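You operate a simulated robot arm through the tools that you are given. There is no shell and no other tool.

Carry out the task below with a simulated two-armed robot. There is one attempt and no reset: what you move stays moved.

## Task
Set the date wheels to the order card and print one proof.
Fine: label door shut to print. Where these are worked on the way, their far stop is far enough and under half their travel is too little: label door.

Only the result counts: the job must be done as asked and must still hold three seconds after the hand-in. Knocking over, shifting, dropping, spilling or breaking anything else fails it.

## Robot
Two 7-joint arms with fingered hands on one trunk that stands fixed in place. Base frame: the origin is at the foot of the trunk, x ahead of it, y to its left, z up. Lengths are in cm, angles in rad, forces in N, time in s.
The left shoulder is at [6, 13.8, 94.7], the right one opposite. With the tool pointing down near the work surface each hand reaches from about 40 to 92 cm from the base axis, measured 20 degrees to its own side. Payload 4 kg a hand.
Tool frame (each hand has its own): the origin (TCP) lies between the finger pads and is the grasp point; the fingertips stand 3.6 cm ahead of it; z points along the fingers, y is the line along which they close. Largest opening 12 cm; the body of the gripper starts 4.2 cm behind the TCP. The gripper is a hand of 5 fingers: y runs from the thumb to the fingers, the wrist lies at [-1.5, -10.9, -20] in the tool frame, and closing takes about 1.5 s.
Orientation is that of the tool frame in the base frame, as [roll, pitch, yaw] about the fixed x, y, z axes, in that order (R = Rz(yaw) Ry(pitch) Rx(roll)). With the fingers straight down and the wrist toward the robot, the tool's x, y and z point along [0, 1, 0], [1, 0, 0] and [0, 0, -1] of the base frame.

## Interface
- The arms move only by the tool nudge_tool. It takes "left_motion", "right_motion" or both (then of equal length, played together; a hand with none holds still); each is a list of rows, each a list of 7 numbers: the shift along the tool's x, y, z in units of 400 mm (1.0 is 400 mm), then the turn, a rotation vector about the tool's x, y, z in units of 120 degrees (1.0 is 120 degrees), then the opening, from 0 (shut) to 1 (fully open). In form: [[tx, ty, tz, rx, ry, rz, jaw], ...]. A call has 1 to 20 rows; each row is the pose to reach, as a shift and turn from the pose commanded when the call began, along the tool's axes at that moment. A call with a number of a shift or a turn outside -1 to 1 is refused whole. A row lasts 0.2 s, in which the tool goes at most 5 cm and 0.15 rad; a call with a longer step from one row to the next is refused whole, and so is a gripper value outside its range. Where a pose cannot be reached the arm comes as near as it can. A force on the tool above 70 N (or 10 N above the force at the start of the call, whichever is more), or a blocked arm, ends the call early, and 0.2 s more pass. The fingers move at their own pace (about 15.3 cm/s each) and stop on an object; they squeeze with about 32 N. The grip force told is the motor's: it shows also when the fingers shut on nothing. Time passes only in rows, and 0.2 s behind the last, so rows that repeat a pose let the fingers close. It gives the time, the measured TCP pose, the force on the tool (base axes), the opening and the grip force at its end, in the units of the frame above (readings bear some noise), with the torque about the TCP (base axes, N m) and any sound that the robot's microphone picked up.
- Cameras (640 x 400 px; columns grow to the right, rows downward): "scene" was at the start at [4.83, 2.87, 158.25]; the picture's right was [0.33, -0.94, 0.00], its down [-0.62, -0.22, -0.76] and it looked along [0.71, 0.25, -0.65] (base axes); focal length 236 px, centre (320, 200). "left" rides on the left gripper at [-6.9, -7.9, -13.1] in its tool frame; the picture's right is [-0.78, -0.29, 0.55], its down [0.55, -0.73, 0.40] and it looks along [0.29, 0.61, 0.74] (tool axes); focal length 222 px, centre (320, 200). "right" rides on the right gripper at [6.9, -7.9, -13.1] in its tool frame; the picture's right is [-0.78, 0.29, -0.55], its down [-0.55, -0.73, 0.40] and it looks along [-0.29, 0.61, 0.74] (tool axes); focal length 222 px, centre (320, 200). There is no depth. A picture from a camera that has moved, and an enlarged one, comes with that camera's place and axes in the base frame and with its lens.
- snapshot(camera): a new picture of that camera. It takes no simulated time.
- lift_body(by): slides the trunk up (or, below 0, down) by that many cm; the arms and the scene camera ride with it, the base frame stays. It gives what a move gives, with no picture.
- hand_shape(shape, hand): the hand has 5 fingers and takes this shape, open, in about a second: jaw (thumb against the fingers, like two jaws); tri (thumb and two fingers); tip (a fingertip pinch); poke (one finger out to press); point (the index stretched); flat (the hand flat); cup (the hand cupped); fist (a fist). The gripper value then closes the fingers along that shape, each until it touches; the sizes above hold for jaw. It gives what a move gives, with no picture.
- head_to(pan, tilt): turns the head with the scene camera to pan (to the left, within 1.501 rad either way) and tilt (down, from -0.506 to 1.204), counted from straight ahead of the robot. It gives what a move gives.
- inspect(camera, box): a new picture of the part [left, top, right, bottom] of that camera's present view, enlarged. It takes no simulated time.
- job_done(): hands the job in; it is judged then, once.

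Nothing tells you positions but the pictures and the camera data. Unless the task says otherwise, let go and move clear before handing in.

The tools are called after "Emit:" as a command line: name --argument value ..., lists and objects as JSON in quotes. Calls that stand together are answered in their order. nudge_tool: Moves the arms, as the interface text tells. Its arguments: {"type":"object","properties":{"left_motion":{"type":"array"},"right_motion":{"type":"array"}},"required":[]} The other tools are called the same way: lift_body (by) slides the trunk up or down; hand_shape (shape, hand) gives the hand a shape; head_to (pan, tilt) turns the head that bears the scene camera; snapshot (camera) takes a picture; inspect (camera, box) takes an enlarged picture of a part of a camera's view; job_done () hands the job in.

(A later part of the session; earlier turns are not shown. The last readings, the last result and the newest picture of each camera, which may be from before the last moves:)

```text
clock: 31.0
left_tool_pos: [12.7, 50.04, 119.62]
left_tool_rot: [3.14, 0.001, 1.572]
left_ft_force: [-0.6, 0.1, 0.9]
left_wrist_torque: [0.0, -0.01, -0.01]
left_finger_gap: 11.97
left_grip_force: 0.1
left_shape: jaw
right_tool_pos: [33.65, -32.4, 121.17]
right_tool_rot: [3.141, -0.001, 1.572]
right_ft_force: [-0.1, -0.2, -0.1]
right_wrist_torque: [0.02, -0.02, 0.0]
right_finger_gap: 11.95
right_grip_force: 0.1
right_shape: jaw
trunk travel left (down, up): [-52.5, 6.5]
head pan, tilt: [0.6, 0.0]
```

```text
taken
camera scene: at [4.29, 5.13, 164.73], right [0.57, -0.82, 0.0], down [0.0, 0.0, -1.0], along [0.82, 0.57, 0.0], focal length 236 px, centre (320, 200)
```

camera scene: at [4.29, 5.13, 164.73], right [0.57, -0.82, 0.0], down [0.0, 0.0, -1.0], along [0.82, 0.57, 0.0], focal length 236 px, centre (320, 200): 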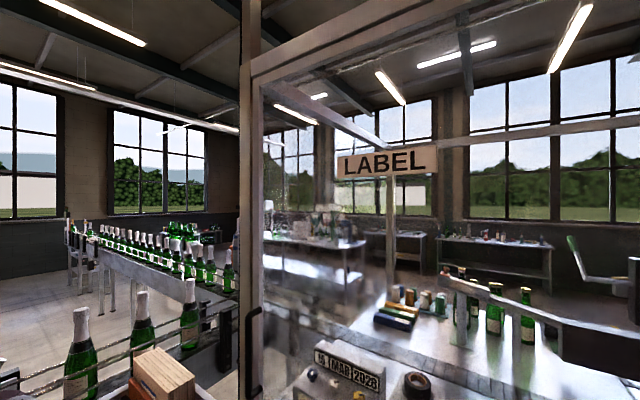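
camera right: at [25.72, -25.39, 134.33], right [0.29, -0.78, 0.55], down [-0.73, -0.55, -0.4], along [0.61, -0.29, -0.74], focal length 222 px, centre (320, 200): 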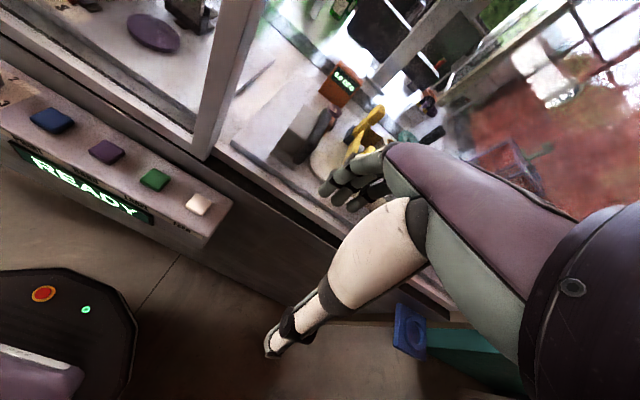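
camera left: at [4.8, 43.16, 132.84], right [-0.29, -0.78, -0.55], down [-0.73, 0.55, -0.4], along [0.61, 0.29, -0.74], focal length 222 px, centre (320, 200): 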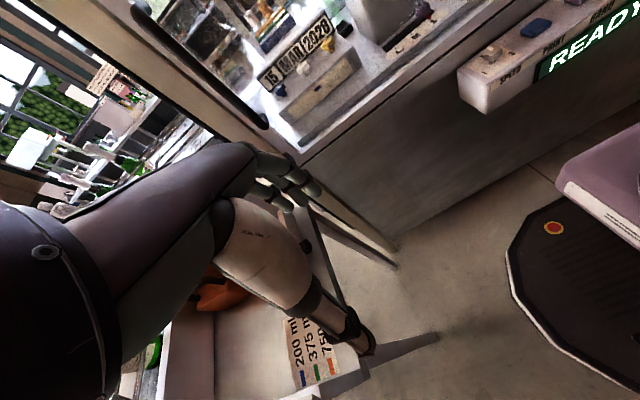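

The handle is a vertical bar near [48, 58, 110–133]. I'll zoom on the mid post, the top rail and the reel door to see how the door moves.

Emit:
head_to --pan -0.2 --tilt 0.1

Emit:
snapshot --camera "scene"

Emit:
head_to --pan -0.2 --tilt 0.6

Emit:
snapshot --camera "scene"

Emit:
inspect --camera "scene" --box '[200, 200, 360, 300]'

Emit:
head_to --pan 0.6 --tilt 0.4

Emit:
inspect --camera "scene" --box '[180, 120, 340, 320]'

Emit:
head_to --pan 0.3 --tilt -0.4

Emit:
snapshot --camera "scene"

```text
clock: 32.1
left_tool_pos: [12.84, 49.85, 119.68]
left_tool_rot: [-3.141, 0.0, 1.572]
left_ft_force: [-0.8, -0.3, 0.0]
left_wrist_torque: [0.0, 0.0, 0.0]
left_finger_gap: 11.97
left_grip_force: 0.0
left_shape: jaw
right_tool_pos: [33.61, -32.26, 121.17]
right_tool_rot: [3.141, 0.001, 1.572]
right_ft_force: [0.3, 0.5, -0.7]
right_wrist_torque: [-0.01, 0.0, 0.0]
right_finger_gap: 11.97
right_grip_force: 0.1
right_shape: jaw
trunk travel left (down, up): [-52.5, 6.5]
head pan, tilt: [-0.201, 0.099]
```

```text
taken
camera scene: at [5.88, -1.79, 163.83], right [-0.2, -0.98, 0.0], down [-0.1, 0.02, -1.0], along [0.98, -0.2, -0.1], focal length 236 px, centre (320, 200)
```

scene: 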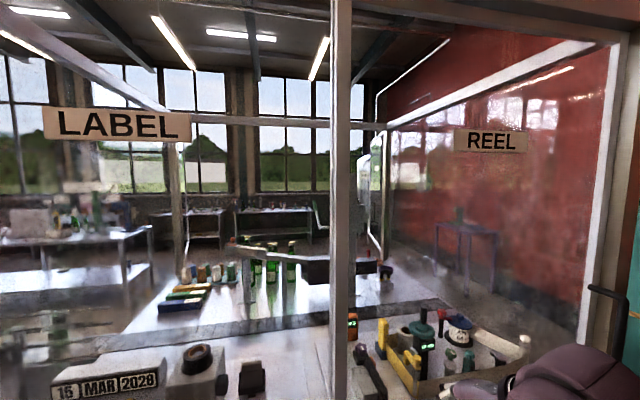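

```text
clock: 33.1
left_tool_pos: [12.8, 50.0, 119.77]
left_tool_rot: [-3.141, -0.001, 1.57]
left_ft_force: [0.6, 0.3, -0.1]
left_wrist_torque: [-0.03, 0.0, 0.01]
left_finger_gap: 11.97
left_grip_force: 0.0
left_shape: jaw
right_tool_pos: [33.58, -32.3, 121.11]
right_tool_rot: [3.141, 0.001, 1.571]
right_ft_force: [-0.1, 0.9, 0.9]
right_wrist_torque: [-0.01, -0.02, 0.01]
right_finger_gap: 11.96
right_grip_force: 0.0
right_shape: jaw
trunk travel left (down, up): [-52.5, 6.5]
head pan, tilt: [-0.201, 0.6]
```

```text
taken
camera scene: at [5.53, -1.72, 159.22], right [-0.2, -0.98, 0.0], down [-0.55, 0.11, -0.83], along [0.81, -0.16, -0.56], focal length 236 px, centre (320, 200)
```

scene: 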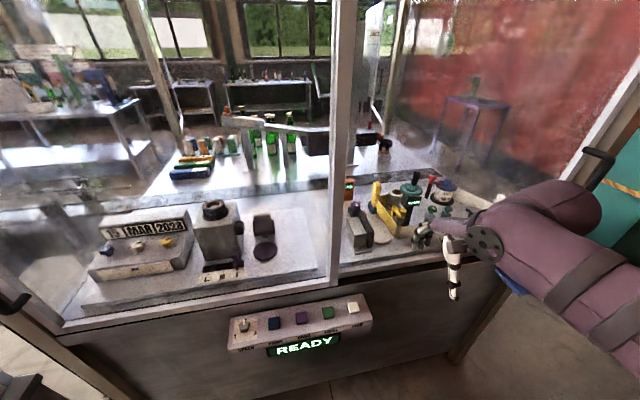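

```text
4.00 times, centred on (280, 250) of scene
camera zoom: at [5.53, -1.72, 159.22], right [-0.2, -0.98, 0.0], down [-0.55, 0.11, -0.83], along [0.81, -0.16, -0.56], focal length 942 px, centre (480, 0)
```

zoom: 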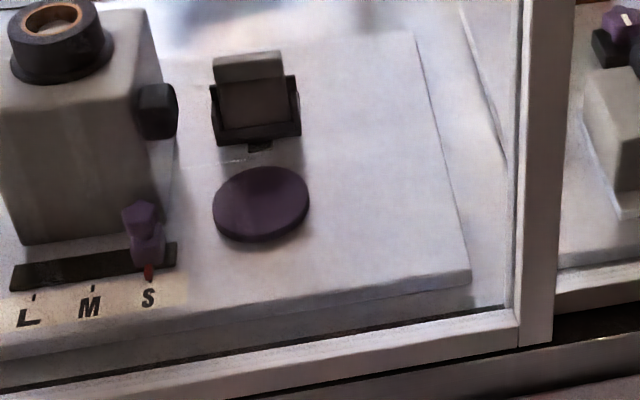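

```text
clock: 34.2
left_tool_pos: [12.66, 50.06, 119.66]
left_tool_rot: [3.141, -0.001, 1.571]
left_ft_force: [-0.3, 0.0, 0.4]
left_wrist_torque: [0.01, 0.0, -0.03]
left_finger_gap: 11.98
left_grip_force: 0.1
left_shape: jaw
right_tool_pos: [33.63, -32.32, 121.13]
right_tool_rot: [3.142, 0.001, 1.57]
right_ft_force: [-0.6, -0.1, 0.2]
right_wrist_torque: [0.01, 0.01, -0.02]
right_finger_gap: 11.97
right_grip_force: 0.2
right_shape: jaw
trunk travel left (down, up): [-52.5, 6.5]
head pan, tilt: [0.6, 0.4]
```

```text
2.00 times, centred on (260, 220) of scene
camera zoom: at [4.51, 5.27, 161.03], right [0.56, -0.83, 0.0], down [-0.32, -0.22, -0.92], along [0.76, 0.52, -0.39], focal length 471 px, centre (440, 160)
```

zoom: 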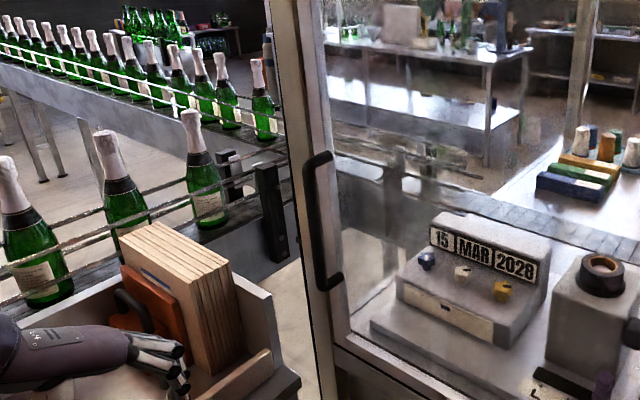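

```text
clock: 35.3
left_tool_pos: [12.76, 49.97, 119.7]
left_tool_rot: [3.14, 0.001, 1.572]
left_ft_force: [-1.3, -0.7, 0.7]
left_wrist_torque: [0.0, 0.02, 0.02]
left_finger_gap: 11.97
left_grip_force: 0.0
left_shape: jaw
right_tool_pos: [33.56, -32.4, 121.15]
right_tool_rot: [3.141, 0.0, 1.571]
right_ft_force: [-1.0, 0.8, 0.2]
right_wrist_torque: [-0.01, 0.0, -0.02]
right_finger_gap: 11.98
right_grip_force: 0.1
right_shape: jaw
trunk travel left (down, up): [-52.5, 6.5]
head pan, tilt: [0.3, -0.4]
```

```text
taken
camera scene: at [3.86, 2.21, 168.03], right [0.3, -0.96, 0.0], down [0.37, 0.11, -0.92], along [0.88, 0.27, 0.39], focal length 236 px, centre (320, 200)
```

scene: 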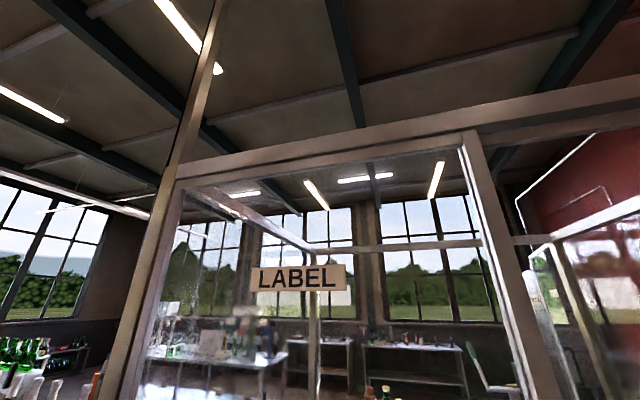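

The LABEL door's frame sits in a front track that continues past the mid post in front of the REEL bay, so it most likely slides to the right. I'll turn the left hand to point forward, with its fingers closing sideways, and bring it in front of the handle.

Emit:
nudge_tool --left_motion '[[0, 0.02, 0, -0.041, 0.041, 0.041, 1], [0, 0.04, 0, -0.082, 0.082, 0.082, 1], [0, 0.06, 0, -0.123, 0.123, 0.123, 1], [0, 0.08, 0, -0.164, 0.164, 0.164, 1], [0.01, 0.1, 0, -0.205, 0.205, 0.205, 1], [0.02, 0.12, 0, -0.246, 0.246, 0.246, 1], [0.03, 0.14, 0, -0.287, 0.287, 0.287, 1], [0.04, 0.16, 0, -0.328, 0.328, 0.328, 1], [0.05, 0.18, 0, -0.369, 0.369, 0.369, 1], [0.06, 0.2, 0, -0.41, 0.41, 0.41, 1], [0.07, 0.22, 0, -0.451, 0.451, 0.451, 1], [0.08, 0.24, 0, -0.492, 0.492, 0.492, 1], [0.09, 0.26, 0, -0.533, 0.533, 0.533, 1], [0.1, 0.28, 0, -0.577, 0.577, 0.577, 1]]'

Emit:
head_to --pan 0.8 --tilt 0.5

Emit:
snapshot --camera "scene"

Emit:
snapshot --camera "left"

```text
refused: row 14 steps farther than a row can; nothing moved
```

```text
clock: 36.5
left_tool_pos: [12.7, 49.9, 119.74]
left_tool_rot: [-3.141, 0.0, 1.571]
left_ft_force: [-0.2, -0.5, -0.3]
left_wrist_torque: [-0.01, 0.02, -0.01]
left_finger_gap: 11.99
left_grip_force: 0.1
left_shape: jaw
right_tool_pos: [33.59, -32.28, 121.16]
right_tool_rot: [-3.141, 0.0, 1.57]
right_ft_force: [0.6, 0.2, 0.1]
right_wrist_torque: [0.03, -0.01, 0.0]
right_finger_gap: 11.96
right_grip_force: 0.0
right_shape: jaw
trunk travel left (down, up): [-52.5, 6.5]
head pan, tilt: [0.799, 0.499]
```

```text
taken
camera scene: at [3.21, 6.56, 160.13], right [0.72, -0.7, 0.0], down [-0.33, -0.34, -0.88], along [0.61, 0.63, -0.48], focal length 236 px, centre (320, 200)
```

scene: 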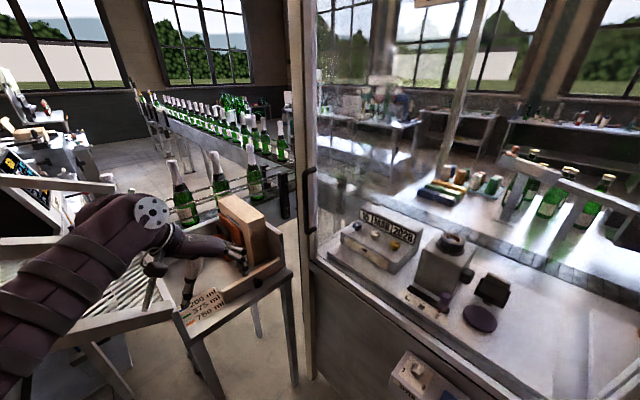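

```text
taken
camera left: at [4.8, 43.15, 132.85], right [-0.29, -0.78, -0.55], down [-0.73, 0.55, -0.4], along [0.61, 0.29, -0.74], focal length 222 px, centre (320, 200)
```

left: 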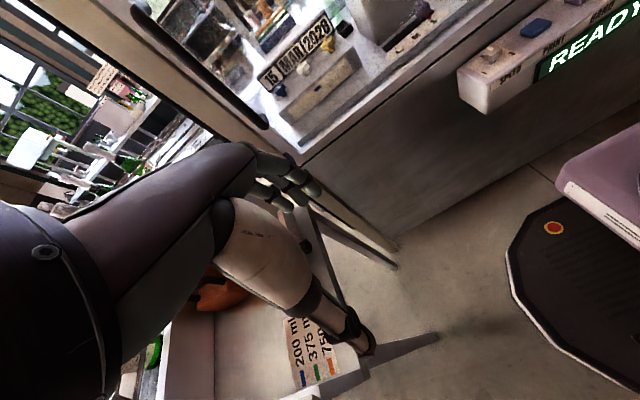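

The turn step was slightly too large on the last row, so I'll resend it with smaller increments.

Emit:
nudge_tool --left_motion '[[0, 0.02, 0, -0.04, 0.04, 0.04, 1], [0, 0.04, 0, -0.08, 0.08, 0.08, 1], [0, 0.06, 0, -0.12, 0.12, 0.12, 1], [0, 0.08, 0, -0.16, 0.16, 0.16, 1], [0.01, 0.1, 0, -0.2, 0.2, 0.2, 1], [0.02, 0.12, 0, -0.24, 0.24, 0.24, 1], [0.03, 0.14, 0, -0.28, 0.28, 0.28, 1], [0.04, 0.16, 0, -0.32, 0.32, 0.32, 1], [0.05, 0.18, 0, -0.36, 0.36, 0.36, 1], [0.06, 0.2, 0, -0.4, 0.4, 0.4, 1], [0.07, 0.22, 0, -0.44, 0.44, 0.44, 1], [0.08, 0.24, 0, -0.48, 0.48, 0.48, 1], [0.09, 0.26, 0, -0.52, 0.52, 0.52, 1], [0.1, 0.28, 0, -0.55, 0.55, 0.55, 1], [0.1, 0.28, 0, -0.5774, 0.5774, 0.5774, 1]]'

Emit:
snapshot --camera "scene"

Emit:
snapshot --camera "left"

```text
clock: 39.7
left_tool_pos: [22.95, 52.55, 120.54]
left_tool_rot: [-1.087, -1.554, -2.053]
left_ft_force: [0.0, -0.4, 0.1]
left_wrist_torque: [0.02, -0.02, -0.01]
left_finger_gap: 11.95
left_grip_force: 0.0
left_shape: jaw
right_tool_pos: [32.85, -33.68, 120.97]
right_tool_rot: [3.135, -0.012, 1.57]
right_ft_force: [0.4, 1.0, -0.9]
right_wrist_torque: [-0.04, 0.01, -0.02]
right_finger_gap: 11.94
right_grip_force: 0.1
right_shape: jaw
trunk travel left (down, up): [-52.5, 6.5]
head pan, tilt: [0.799, 0.499]
```

```text
taken
camera scene: at [2.13, 4.57, 160.16], right [0.72, -0.69, 0.0], down [-0.33, -0.33, -0.88], along [0.61, 0.64, -0.47], focal length 236 px, centre (320, 200)
```

scene: 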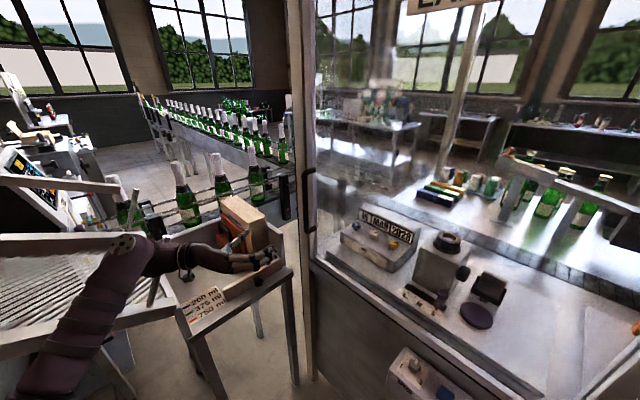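

```text
taken
camera left: at [9.84, 60.56, 113.64], right [0.55, 0.3, -0.78], down [0.39, 0.73, 0.56], along [0.73, -0.62, 0.28], focal length 222 px, centre (320, 200)
```

left: 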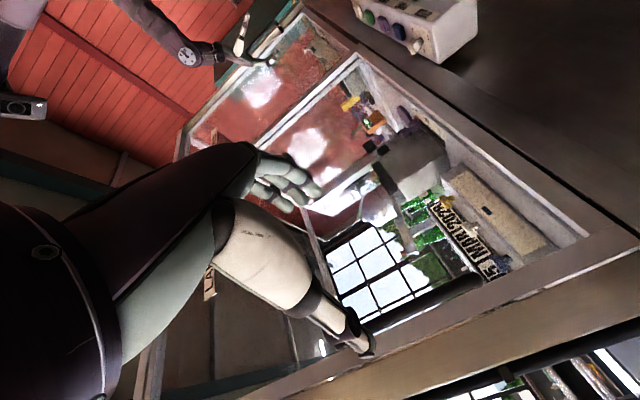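

The whole trunk appears to have swayed a little; I'll recheck whether that has settled.

Emit:
head_to --pan 0.7 --tilt 0.7

Emit:
snapshot --camera "scene"

```text
clock: 40.5
left_tool_pos: [22.86, 52.45, 120.45]
left_tool_rot: [-1.246, -1.556, -1.894]
left_ft_force: [0.2, 0.0, -0.7]
left_wrist_torque: [-0.01, -0.01, 0.02]
left_finger_gap: 11.93
left_grip_force: 0.1
left_shape: jaw
right_tool_pos: [32.85, -33.67, 121.06]
right_tool_rot: [3.134, -0.014, 1.57]
right_ft_force: [0.0, -0.1, 0.1]
right_wrist_torque: [-0.01, 0.04, 0.01]
right_finger_gap: 11.96
right_grip_force: 0.1
right_shape: jaw
trunk travel left (down, up): [-52.5, 6.5]
head pan, tilt: [0.7, 0.7]
```

```text
taken
camera scene: at [2.19, 3.7, 158.41], right [0.65, -0.76, 0.0], down [-0.48, -0.41, -0.77], along [0.59, 0.5, -0.63], focal length 236 px, centre (320, 200)
```

scene: 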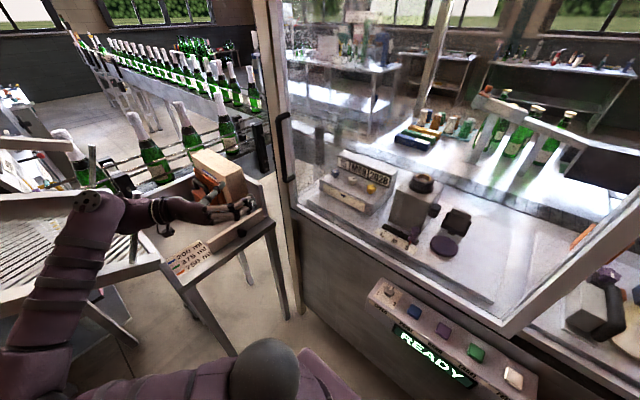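

The lean persists, which suggests that some part of the left arm may be touching something. I'll look at the elbow.

Emit:
head_to --pan 1.3 --tilt 1.0

Emit:
snapshot --camera "scene"

Emit:
snapshot --camera "right"

```text
clock: 41.5
left_tool_pos: [22.91, 52.42, 120.34]
left_tool_rot: [-1.375, -1.558, -1.766]
left_ft_force: [-0.1, 0.3, 0.3]
left_wrist_torque: [0.02, -0.02, -0.01]
left_finger_gap: 11.96
left_grip_force: 0.1
left_shape: jaw
right_tool_pos: [32.78, -33.63, 121.05]
right_tool_rot: [3.134, -0.013, 1.571]
right_ft_force: [0.7, 0.1, -0.3]
right_wrist_torque: [0.02, 0.0, 0.03]
right_finger_gap: 11.97
right_grip_force: 0.0
right_shape: jaw
trunk travel left (down, up): [-52.5, 6.5]
head pan, tilt: [1.3, 1.0]
```

```text
taken
camera scene: at [-2.3, 4.93, 156.06], right [0.96, -0.27, 0.0], down [-0.22, -0.8, -0.55], along [0.15, 0.53, -0.83], focal length 236 px, centre (320, 200)
```

scene: 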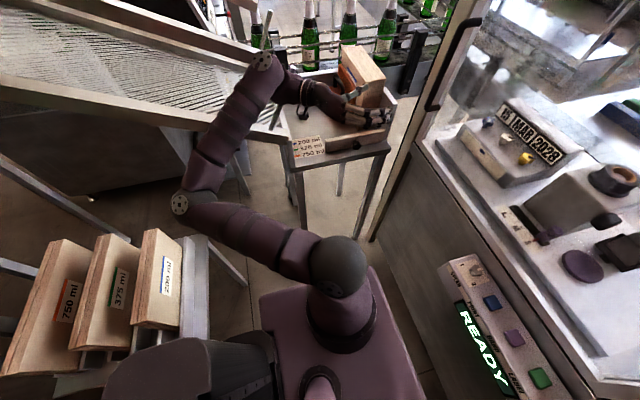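

```text
taken
camera right: at [24.83, -26.93, 134.17], right [0.29, -0.79, 0.54], down [-0.73, -0.54, -0.41], along [0.62, -0.28, -0.74], focal length 222 px, centre (320, 200)
```

right: 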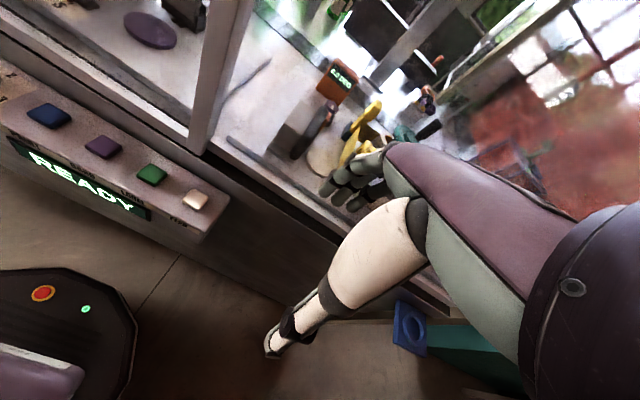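

The forearm and wrist look to be resting against the mesh table's rail on the left. I'll lift it up and to the right first, then forward.

Emit:
nudge_tool --left_motion '[[0.03, 0.05, 0, 0, 0, 0, 1], [0.07, 0.1, 0.02, 0, 0, 0, 1], [0.11, 0.15, 0.06, 0, 0, 0, 1], [0.15, 0.18, 0.12, 0, 0, 0, 1], [0.15, 0.18, 0.18, 0, 0, 0, 1], [0.15, 0.18, 0.24, 0, 0, 0, 1]]'

Emit:
snapshot --camera "scene"

```text
clock: 42.9
left_tool_pos: [33.56, 46.78, 125.82]
left_tool_rot: [-1.272, -1.57, -1.87]
left_ft_force: [0.4, -0.1, 1.3]
left_wrist_torque: [0.0, 0.01, 0.0]
left_finger_gap: 11.98
left_grip_force: 0.0
left_shape: jaw
right_tool_pos: [33.58, -32.22, 121.23]
right_tool_rot: [-3.141, -0.002, 1.572]
right_ft_force: [0.5, -0.8, 0.1]
right_wrist_torque: [-0.02, 0.02, 0.0]
right_finger_gap: 11.98
right_grip_force: 0.1
right_shape: jaw
trunk travel left (down, up): [-52.5, 6.5]
head pan, tilt: [1.3, 1.0]
```

```text
taken
camera scene: at [-1.24, 6.75, 156.01], right [0.96, -0.27, 0.0], down [-0.22, -0.81, -0.54], along [0.14, 0.52, -0.84], focal length 236 px, centre (320, 200)
```

scene: 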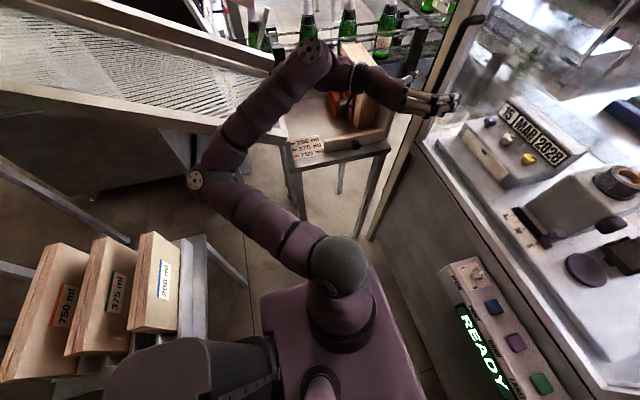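

The trunk has sprung back and the arm is free. I'll yaw the hand about 28° to the left so that the wrist stays clear of the mesh table, and look at the handle through the hand camera.

Emit:
nudge_tool --left_motion '[[0, 0, 0, 0.058, 0, 0, 1], [0, 0, 0, 0.116, 0, 0, 1], [0, 0, 0, 0.174, 0, 0, 1], [0, 0, 0, 0.233, 0, 0, 1]]'

Emit:
snapshot --camera "left"

Emit:
head_to --pan 0.8 --tilt 0.6

Emit:
snapshot --camera "scene"

Emit:
inspect --camera "scene" --box '[220, 100, 380, 200]'

```text
clock: 43.9
left_tool_pos: [33.45, 46.69, 125.8]
left_tool_rot: [-2.098, -1.57, -0.556]
left_ft_force: [0.2, -0.4, -0.6]
left_wrist_torque: [0.0, -0.02, 0.01]
left_finger_gap: 11.98
left_grip_force: 0.0
left_shape: jaw
right_tool_pos: [33.67, -32.4, 121.14]
right_tool_rot: [3.141, 0.0, 1.571]
right_ft_force: [-0.2, -0.2, 0.4]
right_wrist_torque: [0.01, 0.0, 0.02]
right_finger_gap: 11.99
right_grip_force: 0.0
right_shape: jaw
trunk travel left (down, up): [-52.5, 6.5]
head pan, tilt: [1.3, 1.0]
```

```text
taken
camera left: at [18.17, 47.61, 118.85], right [0.35, 0.51, -0.78], down [0.01, 0.84, 0.55], along [0.94, -0.19, 0.29], focal length 222 px, centre (320, 200)
```

left: 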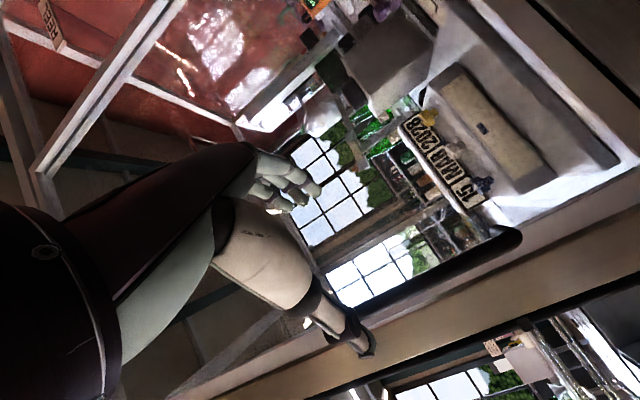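

```text
clock: 44.8
left_tool_pos: [33.56, 46.78, 125.72]
left_tool_rot: [-2.355, -1.57, -0.3]
left_ft_force: [-0.2, 0.0, -0.3]
left_wrist_torque: [-0.03, -0.01, -0.01]
left_finger_gap: 11.98
left_grip_force: 0.0
left_shape: jaw
right_tool_pos: [33.67, -32.35, 121.06]
right_tool_rot: [-3.14, -0.002, 1.57]
right_ft_force: [-0.3, 0.5, 0.2]
right_wrist_torque: [0.02, 0.05, -0.01]
right_finger_gap: 11.96
right_grip_force: 0.0
right_shape: jaw
trunk travel left (down, up): [-52.5, 6.5]
head pan, tilt: [0.799, 0.6]
```

```text
taken
camera scene: at [3.02, 6.39, 159.21], right [0.72, -0.7, 0.0], down [-0.39, -0.41, -0.82], along [0.57, 0.59, -0.57], focal length 236 px, centre (320, 200)
```

scene: 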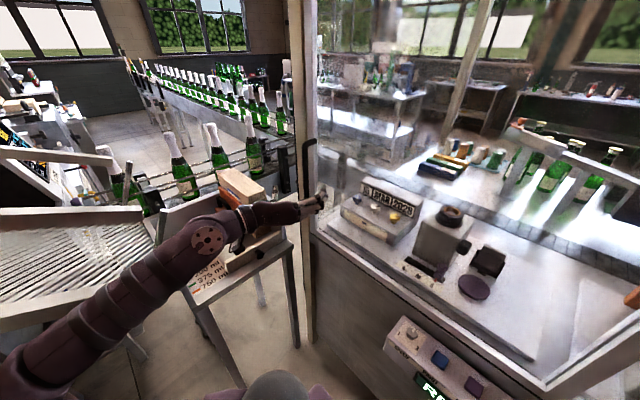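

```text
4.00 times, centred on (300, 150) of scene
camera zoom: at [3.02, 6.39, 159.21], right [0.72, -0.7, 0.0], down [-0.39, -0.41, -0.82], along [0.57, 0.59, -0.57], focal length 942 px, centre (400, 400)
```

zoom: 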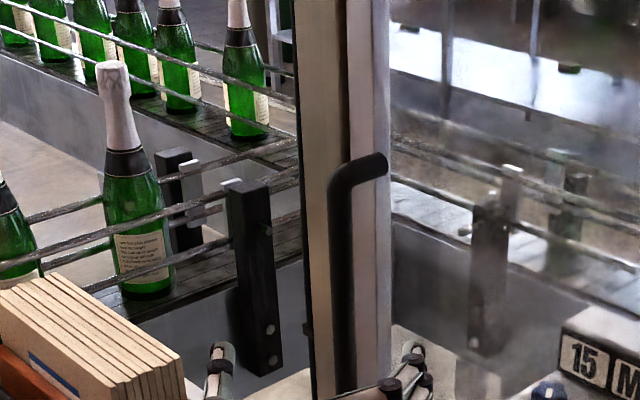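

The handle bar is at about x 47.5, y 58, z 111–133, standing off about 5 cm from the stile. I'll line up along the hand's axis and advance partway with the jaw half open.

Emit:
nudge_tool --left_motion '[[-0.05, -0.04, 0, 0, 0, 0, 0.5], [-0.095, -0.0865, 0.02, 0, 0, 0, 0.5], [-0.095, -0.0865, 0.1, 0, 0, 0, 0.5], [-0.095, -0.0865, 0.18, 0, 0, 0, 0.5], [-0.095, -0.0865, 0.22, 0, 0, 0, 0.5]]'

Emit:
snapshot --camera "left"

Emit:
inspect --camera "scene" --box '[220, 100, 380, 250]'

```text
clock: 46.0
left_tool_pos: [39.52, 53.98, 121.97]
left_tool_rot: [-0.787, -1.569, -1.866]
left_ft_force: [0.9, 0.5, -0.9]
left_wrist_torque: [0.01, -0.01, -0.02]
left_finger_gap: 6.04
left_grip_force: 0.1
left_shape: jaw
right_tool_pos: [33.59, -32.32, 121.07]
right_tool_rot: [3.141, 0.0, 1.572]
right_ft_force: [1.0, 0.4, 0.4]
right_wrist_torque: [0.01, -0.02, 0.05]
right_finger_gap: 11.96
right_grip_force: 0.1
right_shape: jaw
trunk travel left (down, up): [-52.5, 6.5]
head pan, tilt: [0.799, 0.6]
```

```text
taken
camera left: at [24.26, 54.97, 115.06], right [0.35, 0.51, -0.78], down [0.01, 0.84, 0.55], along [0.94, -0.2, 0.29], focal length 222 px, centre (320, 200)
```

left: 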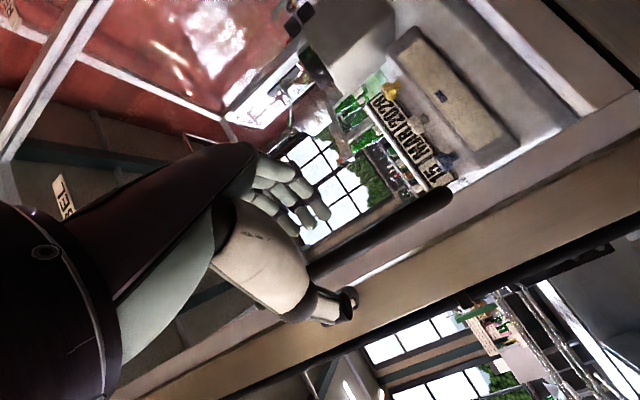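

```text
2.67 times, centred on (300, 175) of scene
camera zoom: at [3.05, 6.39, 159.21], right [0.72, -0.7, 0.0], down [-0.39, -0.41, -0.82], along [0.58, 0.59, -0.57], focal length 628 px, centre (373, 267)
```

zoom: 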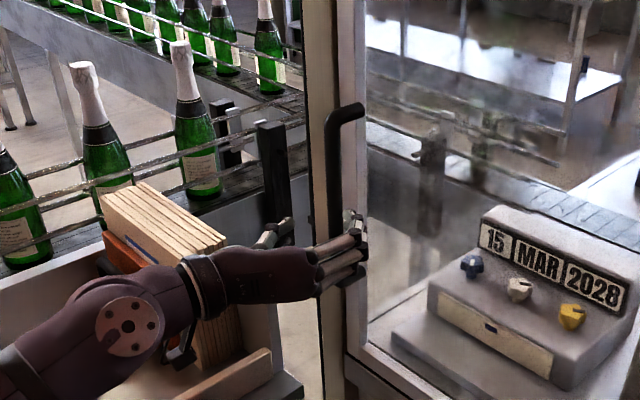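

The bar lies about 2 cm toward the finger side from my estimate. I'll shift right by 2 cm and advance, watching the force.

Emit:
nudge_tool --left_motion '[[0, 0.025, 0.0, 0, 0, 0, 0.55], [0, 0.05, 0.02, 0, 0, 0, 0.55], [0, 0.052, 0.06, 0, 0, 0, 0.55], [0, 0.053, 0.1, 0, 0, 0, 0.55], [0, 0.054, 0.14, 0, 0, 0, 0.55]]'

Emit:
snapshot --camera "left"

Emit:
inspect --camera "scene" --box '[260, 120, 380, 220]'

```text
clock: 47.2
left_tool_pos: [45.06, 54.39, 122.0]
left_tool_rot: [-0.12, -1.569, -2.535]
left_ft_force: [-43.4, -12.9, -3.5]
left_wrist_torque: [0.12, -0.08, -1.5]
left_finger_gap: 6.2
left_grip_force: 0.0
left_shape: jaw
right_tool_pos: [33.19, -32.47, 121.2]
right_tool_rot: [3.138, -0.003, 1.571]
right_ft_force: [-0.2, -0.3, -0.1]
right_wrist_torque: [-0.03, 0.0, -0.03]
right_finger_gap: 12.0
right_grip_force: 0.1
right_shape: jaw
trunk travel left (down, up): [-52.5, 6.5]
head pan, tilt: [0.799, 0.6]
```

```text
taken
camera left: at [29.69, 55.42, 115.12], right [0.35, 0.51, -0.78], down [0.01, 0.84, 0.55], along [0.94, -0.2, 0.29], focal length 222 px, centre (320, 200)
```

left: 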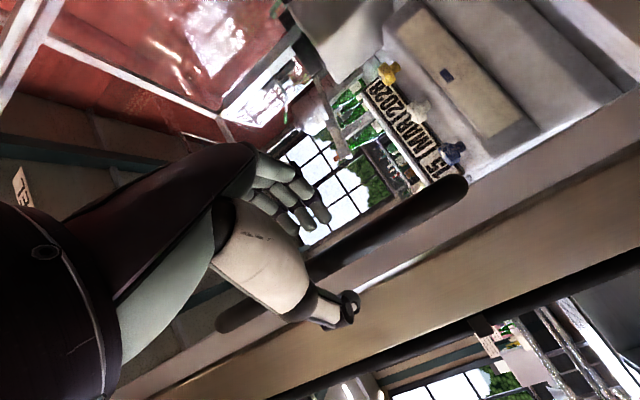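

```text
4.00 times, centred on (320, 170) of scene
camera zoom: at [2.33, 6.2, 159.22], right [0.72, -0.7, 0.0], down [-0.39, -0.4, -0.83], along [0.58, 0.59, -0.56], focal length 942 px, centre (320, 320)
```

zoom: 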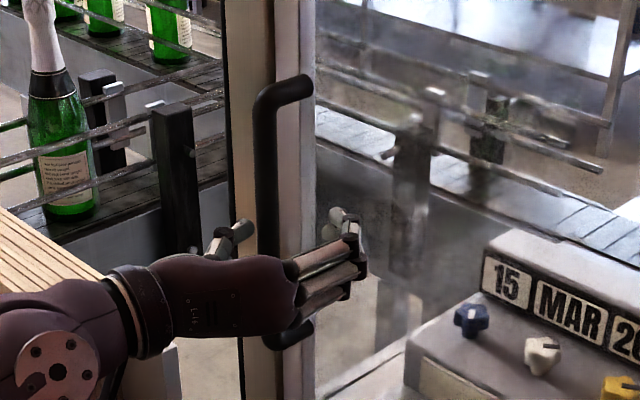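

The fingers on the right touched the door frame; the bar is between thumb and fingers. I'll back off about 1 cm and close.

Emit:
nudge_tool --left_motion '[[0, 0, -0.025, 0, 0, 0, 0.55], [0, 0, -0.03, 0, 0, 0, 0.3], [0, 0, -0.03, 0, 0, 0, 0.0], [0, 0, -0.03, 0, 0, 0, 0.0], [0, 0, -0.03, 0, 0, 0, 0.0], [0, 0, -0.03, 0, 0, 0, 0.0]]'

Emit:
snapshot --camera "left"

Emit:
inspect --camera "scene" --box '[260, 120, 380, 220]'

```text
clock: 48.6
left_tool_pos: [44.57, 54.24, 121.92]
left_tool_rot: [-1.611, -1.569, -1.041]
left_ft_force: [3.8, 7.6, 2.3]
left_wrist_torque: [0.13, 0.04, 0.05]
left_finger_gap: 0.8
left_grip_force: 31.6
left_shape: jaw
right_tool_pos: [33.63, -32.21, 121.3]
right_tool_rot: [3.14, 0.0, 1.571]
right_ft_force: [1.1, 0.4, -0.2]
right_wrist_torque: [0.03, -0.01, -0.02]
right_finger_gap: 11.98
right_grip_force: 0.1
right_shape: jaw
trunk travel left (down, up): [-52.5, 6.5]
head pan, tilt: [0.799, 0.6]
```

```text
taken
camera left: at [29.22, 55.14, 115.02], right [0.35, 0.51, -0.78], down [0.01, 0.84, 0.55], along [0.94, -0.2, 0.29], focal length 222 px, centre (320, 200)
```

left: 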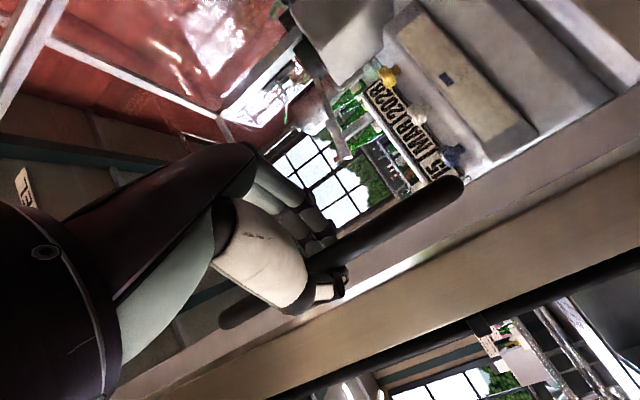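

```text
4.00 times, centred on (320, 170) of scene
camera zoom: at [3.06, 6.49, 159.21], right [0.72, -0.7, 0.0], down [-0.39, -0.41, -0.82], along [0.58, 0.59, -0.57], focal length 942 px, centre (320, 320)
```

zoom: 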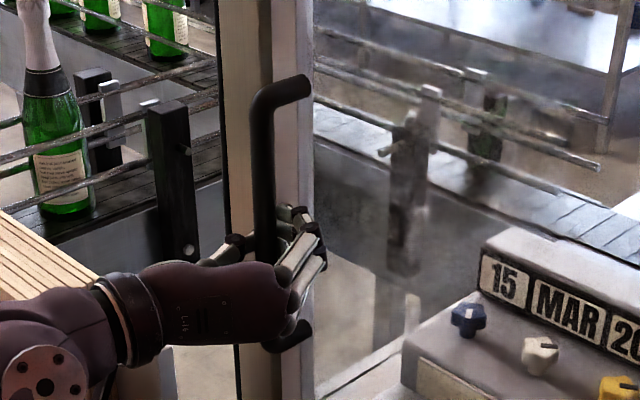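

The hand seems to hold the bar. I'll try a gentle 4 cm pull to the right and see how the force behaves.

Emit:
nudge_tool --left_motion '[[0, 0.022, -0.0117, 0, 0, 0, 0], [0, 0.044, -0.0235, 0, 0, 0, 0], [0, 0.066, -0.035, 0, 0, 0, 0], [0, 0.088, -0.047, 0, 0, 0, 0]]'

Emit:
inspect --camera "scene" --box '[240, 100, 400, 220]'

```text
clock: 49.6
left_tool_pos: [44.5, 50.03, 121.86]
left_tool_rot: [-2.315, -1.569, -0.34]
left_ft_force: [1.8, 1.1, 0.3]
left_wrist_torque: [0.21, 0.05, -0.02]
left_finger_gap: 0.72
left_grip_force: 32.3
left_shape: jaw
right_tool_pos: [33.63, -32.32, 121.11]
right_tool_rot: [3.14, 0.001, 1.571]
right_ft_force: [-0.1, -0.1, 0.3]
right_wrist_torque: [0.0, -0.01, -0.02]
right_finger_gap: 11.94
right_grip_force: 0.0
right_shape: jaw
trunk travel left (down, up): [-52.5, 6.5]
head pan, tilt: [0.799, 0.6]
```

```text
3.33 times, centred on (320, 160) of scene
camera zoom: at [3.08, 6.35, 159.21], right [0.72, -0.7, 0.0], down [-0.39, -0.4, -0.82], along [0.58, 0.59, -0.57], focal length 785 px, centre (320, 333)
```

zoom: 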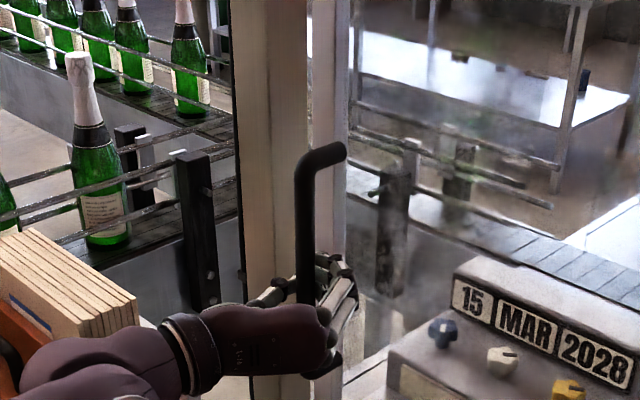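

The door slides right freely. I'll keep sliding it in one smooth pull.

Emit:
nudge_tool --left_motion '[[0, 0.044, -0.0235, 0, 0, 0, 0], [0, 0.1, -0.053, 0, 0, 0, 0], [0, 0.166, -0.088, 0, 0, 0, 0], [0, 0.232, -0.123, 0, 0, 0, 0], [0, 0.298, -0.158, 0, 0, 0, 0], [0, 0.364, -0.193, 0, 0, 0, 0], [0, 0.43, -0.228, 0, 0, 0, 0], [0, 0.496, -0.263, 0, 0, 0, 0], [0, 0.55, -0.292, 0, 0, 0, 0]]'

Emit:
snapshot --camera "scene"

```text
clock: 51.6
left_tool_pos: [45.56, 26.38, 122.98]
left_tool_rot: [-2.167, -1.562, -0.495]
left_ft_force: [3.3, -1.3, -1.1]
left_wrist_torque: [0.03, 0.12, 0.03]
left_finger_gap: 0.34
left_grip_force: 31.9
left_shape: jaw
left hand out of reach, approached as far as the arm can: row 8, 9
right_tool_pos: [33.72, -32.56, 121.13]
right_tool_rot: [-3.141, -0.002, 1.57]
right_ft_force: [0.9, 0.1, -0.1]
right_wrist_torque: [0.05, 0.0, -0.05]
right_finger_gap: 11.96
right_grip_force: 0.1
right_shape: jaw
trunk travel left (down, up): [-52.5, 6.5]
head pan, tilt: [0.799, 0.6]
```

```text
taken
camera scene: at [3.08, 6.13, 159.23], right [0.72, -0.7, 0.0], down [-0.39, -0.4, -0.83], along [0.58, 0.59, -0.56], focal length 236 px, centre (320, 200)
```

scene: 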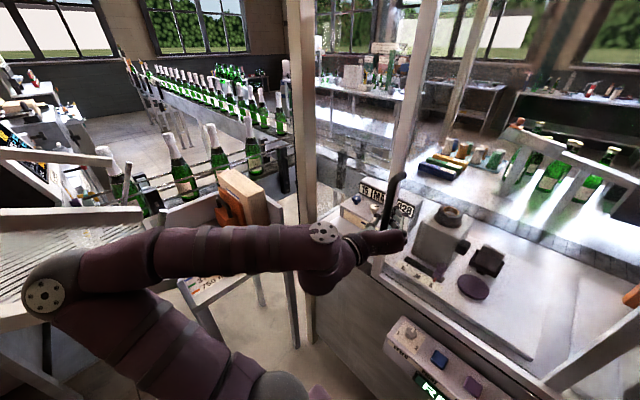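

The door is open roughly 30 cm and the arm ran out of reach in that pose. I'll rotate the grip about the bar so the wrist comes out left, which should allow more slide.

Emit:
nudge_tool --left_motion '[[0, -0.009, 0.002, -0.058, 0, 0, 0], [0, -0.018, 0.004, -0.116, 0, 0, 0], [0, -0.027, 0.006, -0.174, 0, 0, 0], [0, -0.035, 0.009, -0.233, 0, 0, 0], [0, -0.045, 0.006, -0.29, 0, 0, 0], [0, -0.045, 0.006, -0.29, 0, 0, 0]]'

Emit:
snapshot --camera "scene"

Emit:
snapshot --camera "left"

```text
clock: 53.0
left_tool_pos: [44.92, 28.5, 122.94]
left_tool_rot: [3.019, -1.57, 0.001]
left_ft_force: [3.0, -1.8, 0.0]
left_wrist_torque: [0.13, 0.13, 0.0]
left_finger_gap: 0.28
left_grip_force: 31.8
left_shape: jaw
right_tool_pos: [33.69, -32.3, 121.11]
right_tool_rot: [3.141, -0.001, 1.571]
right_ft_force: [1.3, 0.1, -0.4]
right_wrist_torque: [0.0, -0.04, -0.01]
right_finger_gap: 11.96
right_grip_force: 0.0
right_shape: jaw
trunk travel left (down, up): [-52.5, 6.5]
head pan, tilt: [0.799, 0.6]
```

```text
taken
camera scene: at [3.09, 6.35, 159.21], right [0.72, -0.7, 0.0], down [-0.39, -0.41, -0.82], along [0.57, 0.59, -0.57], focal length 236 px, centre (320, 200)
```

scene: 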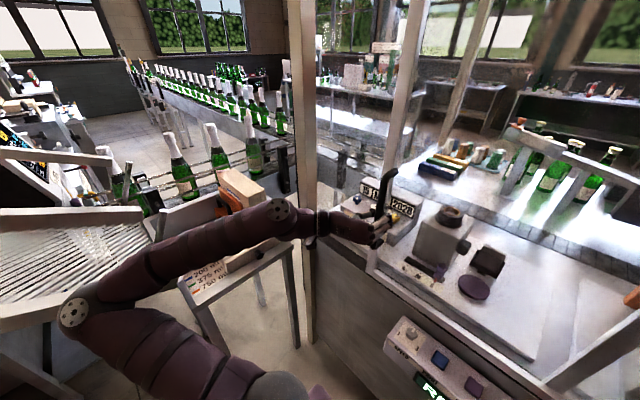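

```text
taken
camera left: at [32.79, 38.05, 116.04], right [0.58, 0.22, -0.79], down [0.48, 0.68, 0.55], along [0.66, -0.7, 0.29], focal length 222 px, centre (320, 200)
```

left: 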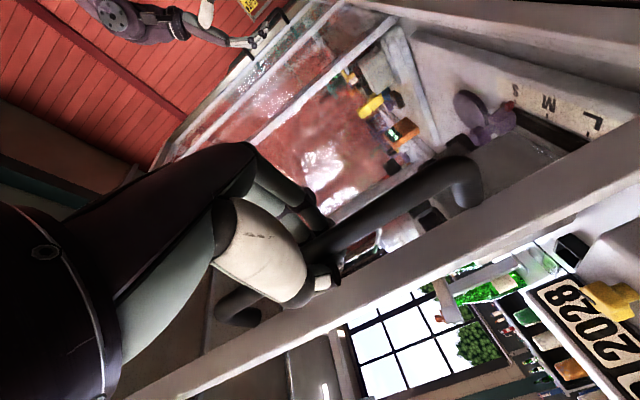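

The grip is still on the bar. I'll continue sliding the door right by another ~27 cm.

Emit:
nudge_tool --left_motion '[[0, 0.05, 0.006, 0, 0, 0, 0], [0, 0.12, 0.0147, 0, 0, 0, 0], [0, 0.19, 0.0233, 0, 0, 0, 0], [0, 0.26, 0.032, 0, 0, 0, 0], [0, 0.33, 0.0405, 0, 0, 0, 0], [0, 0.4, 0.049, 0, 0, 0, 0], [0, 0.47, 0.0577, 0, 0, 0, 0], [0, 0.54, 0.0663, 0, 0, 0, 0], [0, 0.6, 0.0737, 0, 0, 0, 0], [0, 0.66, 0.081, 0, 0, 0, 0]]'

Emit:
snapshot --camera "scene"

```text
clock: 55.2
left_tool_pos: [45.12, 1.58, 123.0]
left_tool_rot: [-2.197, -1.567, -1.068]
left_ft_force: [3.0, -2.5, -0.8]
left_wrist_torque: [0.14, 0.01, -0.02]
left_finger_gap: 0.33
left_grip_force: 31.9
left_shape: jaw
right_tool_pos: [33.65, -32.41, 121.13]
right_tool_rot: [-3.141, -0.001, 1.57]
right_ft_force: [0.2, -0.9, 0.1]
right_wrist_torque: [0.04, 0.01, -0.01]
right_finger_gap: 11.99
right_grip_force: 0.1
right_shape: jaw
trunk travel left (down, up): [-52.5, 6.5]
head pan, tilt: [0.799, 0.6]
```

```text
taken
camera scene: at [3.1, 6.16, 159.21], right [0.72, -0.7, 0.0], down [-0.39, -0.4, -0.83], along [0.58, 0.59, -0.56], focal length 236 px, centre (320, 200)
```

scene: 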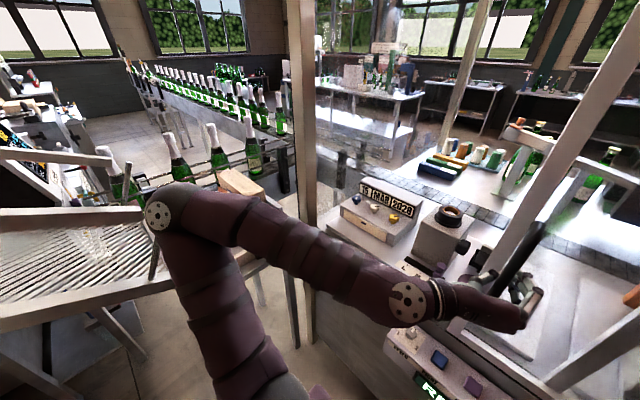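

The door is about 53 cm open. I'll push a little further for margin, then release and back off.

Emit:
nudge_tool --left_motion '[[0, 0.06, 0.007, 0, 0, 0, 0], [0, 0.12, 0.0147, 0, 0, 0, 0], [0, 0.18, 0.022, 0, 0, 0, 0], [0, 0.22, 0.027, 0, 0, 0, 0], [0, 0.22, 0.027, 0, 0, 0, 0.5], [0, 0.22, 0.027, 0, 0, 0, 0.8], [0, 0.22, 0.02, 0, 0, 0, 0.8]]'

Emit:
snapshot --camera "scene"

Emit:
snapshot --camera "left"

```text
clock: 56.8
left_tool_pos: [44.65, -6.91, 122.95]
left_tool_rot: [-0.4, -1.57, -2.861]
left_ft_force: [-0.8, 0.1, -0.8]
left_wrist_torque: [-0.01, 0.0, -0.01]
left_finger_gap: 9.57
left_grip_force: 0.0
left_shape: jaw
right_tool_pos: [33.67, -32.38, 121.12]
right_tool_rot: [-3.14, -0.001, 1.57]
right_ft_force: [0.2, -0.1, 0.2]
right_wrist_torque: [0.01, 0.0, -0.01]
right_finger_gap: 11.98
right_grip_force: 0.1
right_shape: jaw
trunk travel left (down, up): [-52.5, 6.5]
head pan, tilt: [0.799, 0.6]
```

```text
taken
camera scene: at [3.01, 6.37, 159.21], right [0.72, -0.7, 0.0], down [-0.39, -0.41, -0.83], along [0.58, 0.59, -0.56], focal length 236 px, centre (320, 200)
```

scene: 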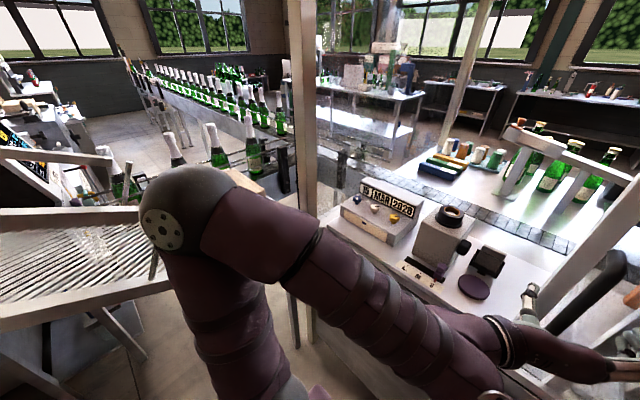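

```text
taken
camera left: at [32.62, 2.63, 116.06], right [0.58, 0.22, -0.79], down [0.48, 0.68, 0.55], along [0.66, -0.7, 0.29], focal length 222 px, centre (320, 200)
```

left: 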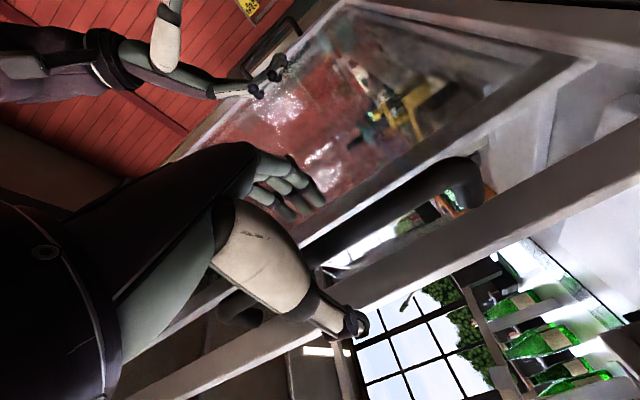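

The door is well open and the handle is released. I'll back straight off, square the hand up and then move left in front of the date block.

Emit:
nudge_tool --left_motion '[[0, 0, -0.05, 0, 0, 0, 0.8], [0, 0, -0.12, 0, 0, 0, 0.8], [0, 0, -0.22, 0, 0, 0, 0.8], [0, 0, -0.32, 0, 0, 0, 0.8], [0.03, -0.11, -0.33, 0.058, 0, 0, 0.8], [0.08, -0.22, -0.33, 0.058, 0, 0, 0.8], [0.12, -0.33, -0.33, 0.058, 0, 0, 0.8], [0.16, -0.44, -0.33, 0.058, 0, 0, 0.8], [0.2, -0.55, -0.33, 0.058, 0, 0, 0.8]]'

Emit:
snapshot --camera "scene"

```text
clock: 58.8
left_tool_pos: [33.91, 16.27, 131.1]
left_tool_rot: [0.147, -1.567, 2.986]
left_ft_force: [0.3, 4.3, -0.8]
left_wrist_torque: [0.0, -0.06, -0.26]
left_finger_gap: 9.6
left_grip_force: 0.1
left_shape: jaw
left hand out of reach, approached as far as the arm can: row 3, 4, 5, 6, 7
right_tool_pos: [33.48, -32.23, 121.28]
right_tool_rot: [3.139, 0.0, 1.571]
right_ft_force: [-2.0, -0.9, -0.5]
right_wrist_torque: [-0.04, -0.02, -0.02]
right_finger_gap: 11.96
right_grip_force: 0.1
right_shape: jaw
trunk travel left (down, up): [-52.5, 6.5]
head pan, tilt: [0.799, 0.6]
```

```text
taken
camera scene: at [2.86, 6.47, 159.21], right [0.72, -0.7, 0.0], down [-0.39, -0.41, -0.83], along [0.58, 0.59, -0.56], focal length 236 px, centre (320, 200)
```

scene: 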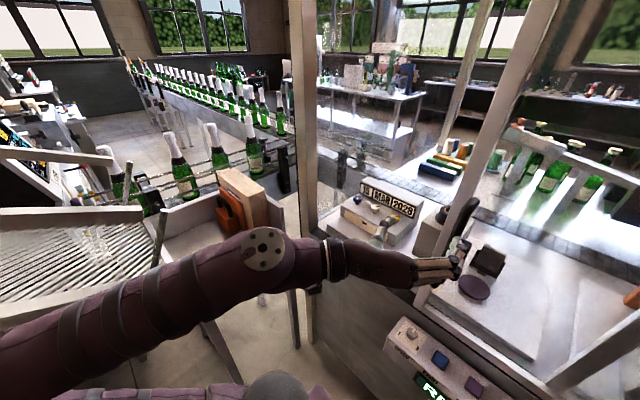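

The arm couldn't back off as far as commanded, so it may have dragged the handle back to the left. I'll check.

Emit:
snapshot --camera "left"

Emit:
head_to --pan 0.4 --tilt 0.6

Emit:
snapshot --camera "scene"

```text
taken
camera left: at [20.92, 24.35, 124.13], right [0.55, 0.29, -0.78], down [0.4, 0.73, 0.55], along [0.73, -0.62, 0.29], focal length 222 px, centre (320, 200)
```

left: 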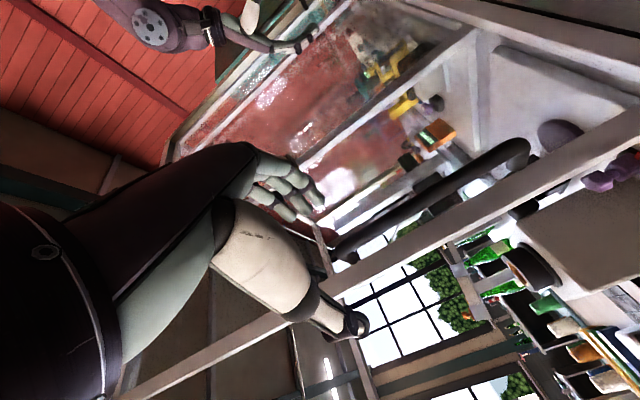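

```text
clock: 59.7
left_tool_pos: [33.98, 15.73, 131.25]
left_tool_rot: [-0.16, -1.562, -3.004]
left_ft_force: [-0.5, 0.4, 0.5]
left_wrist_torque: [0.04, 0.0, -0.05]
left_finger_gap: 9.61
left_grip_force: 0.1
left_shape: jaw
right_tool_pos: [33.5, -32.32, 121.16]
right_tool_rot: [-3.142, -0.002, 1.572]
right_ft_force: [0.4, 0.4, 0.0]
right_wrist_torque: [0.0, 0.0, -0.01]
right_finger_gap: 11.98
right_grip_force: 0.1
right_shape: jaw
trunk travel left (down, up): [-52.5, 6.5]
head pan, tilt: [0.4, 0.6]
```

```text
taken
camera scene: at [4.99, 3.47, 159.21], right [0.39, -0.92, 0.0], down [-0.52, -0.22, -0.83], along [0.76, 0.32, -0.56], focal length 236 px, centre (320, 200)
```

scene: 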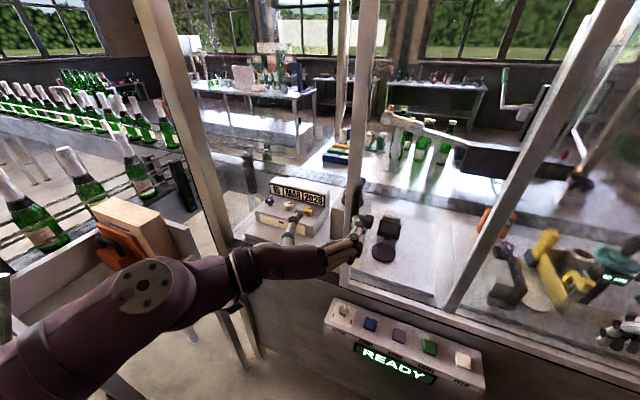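

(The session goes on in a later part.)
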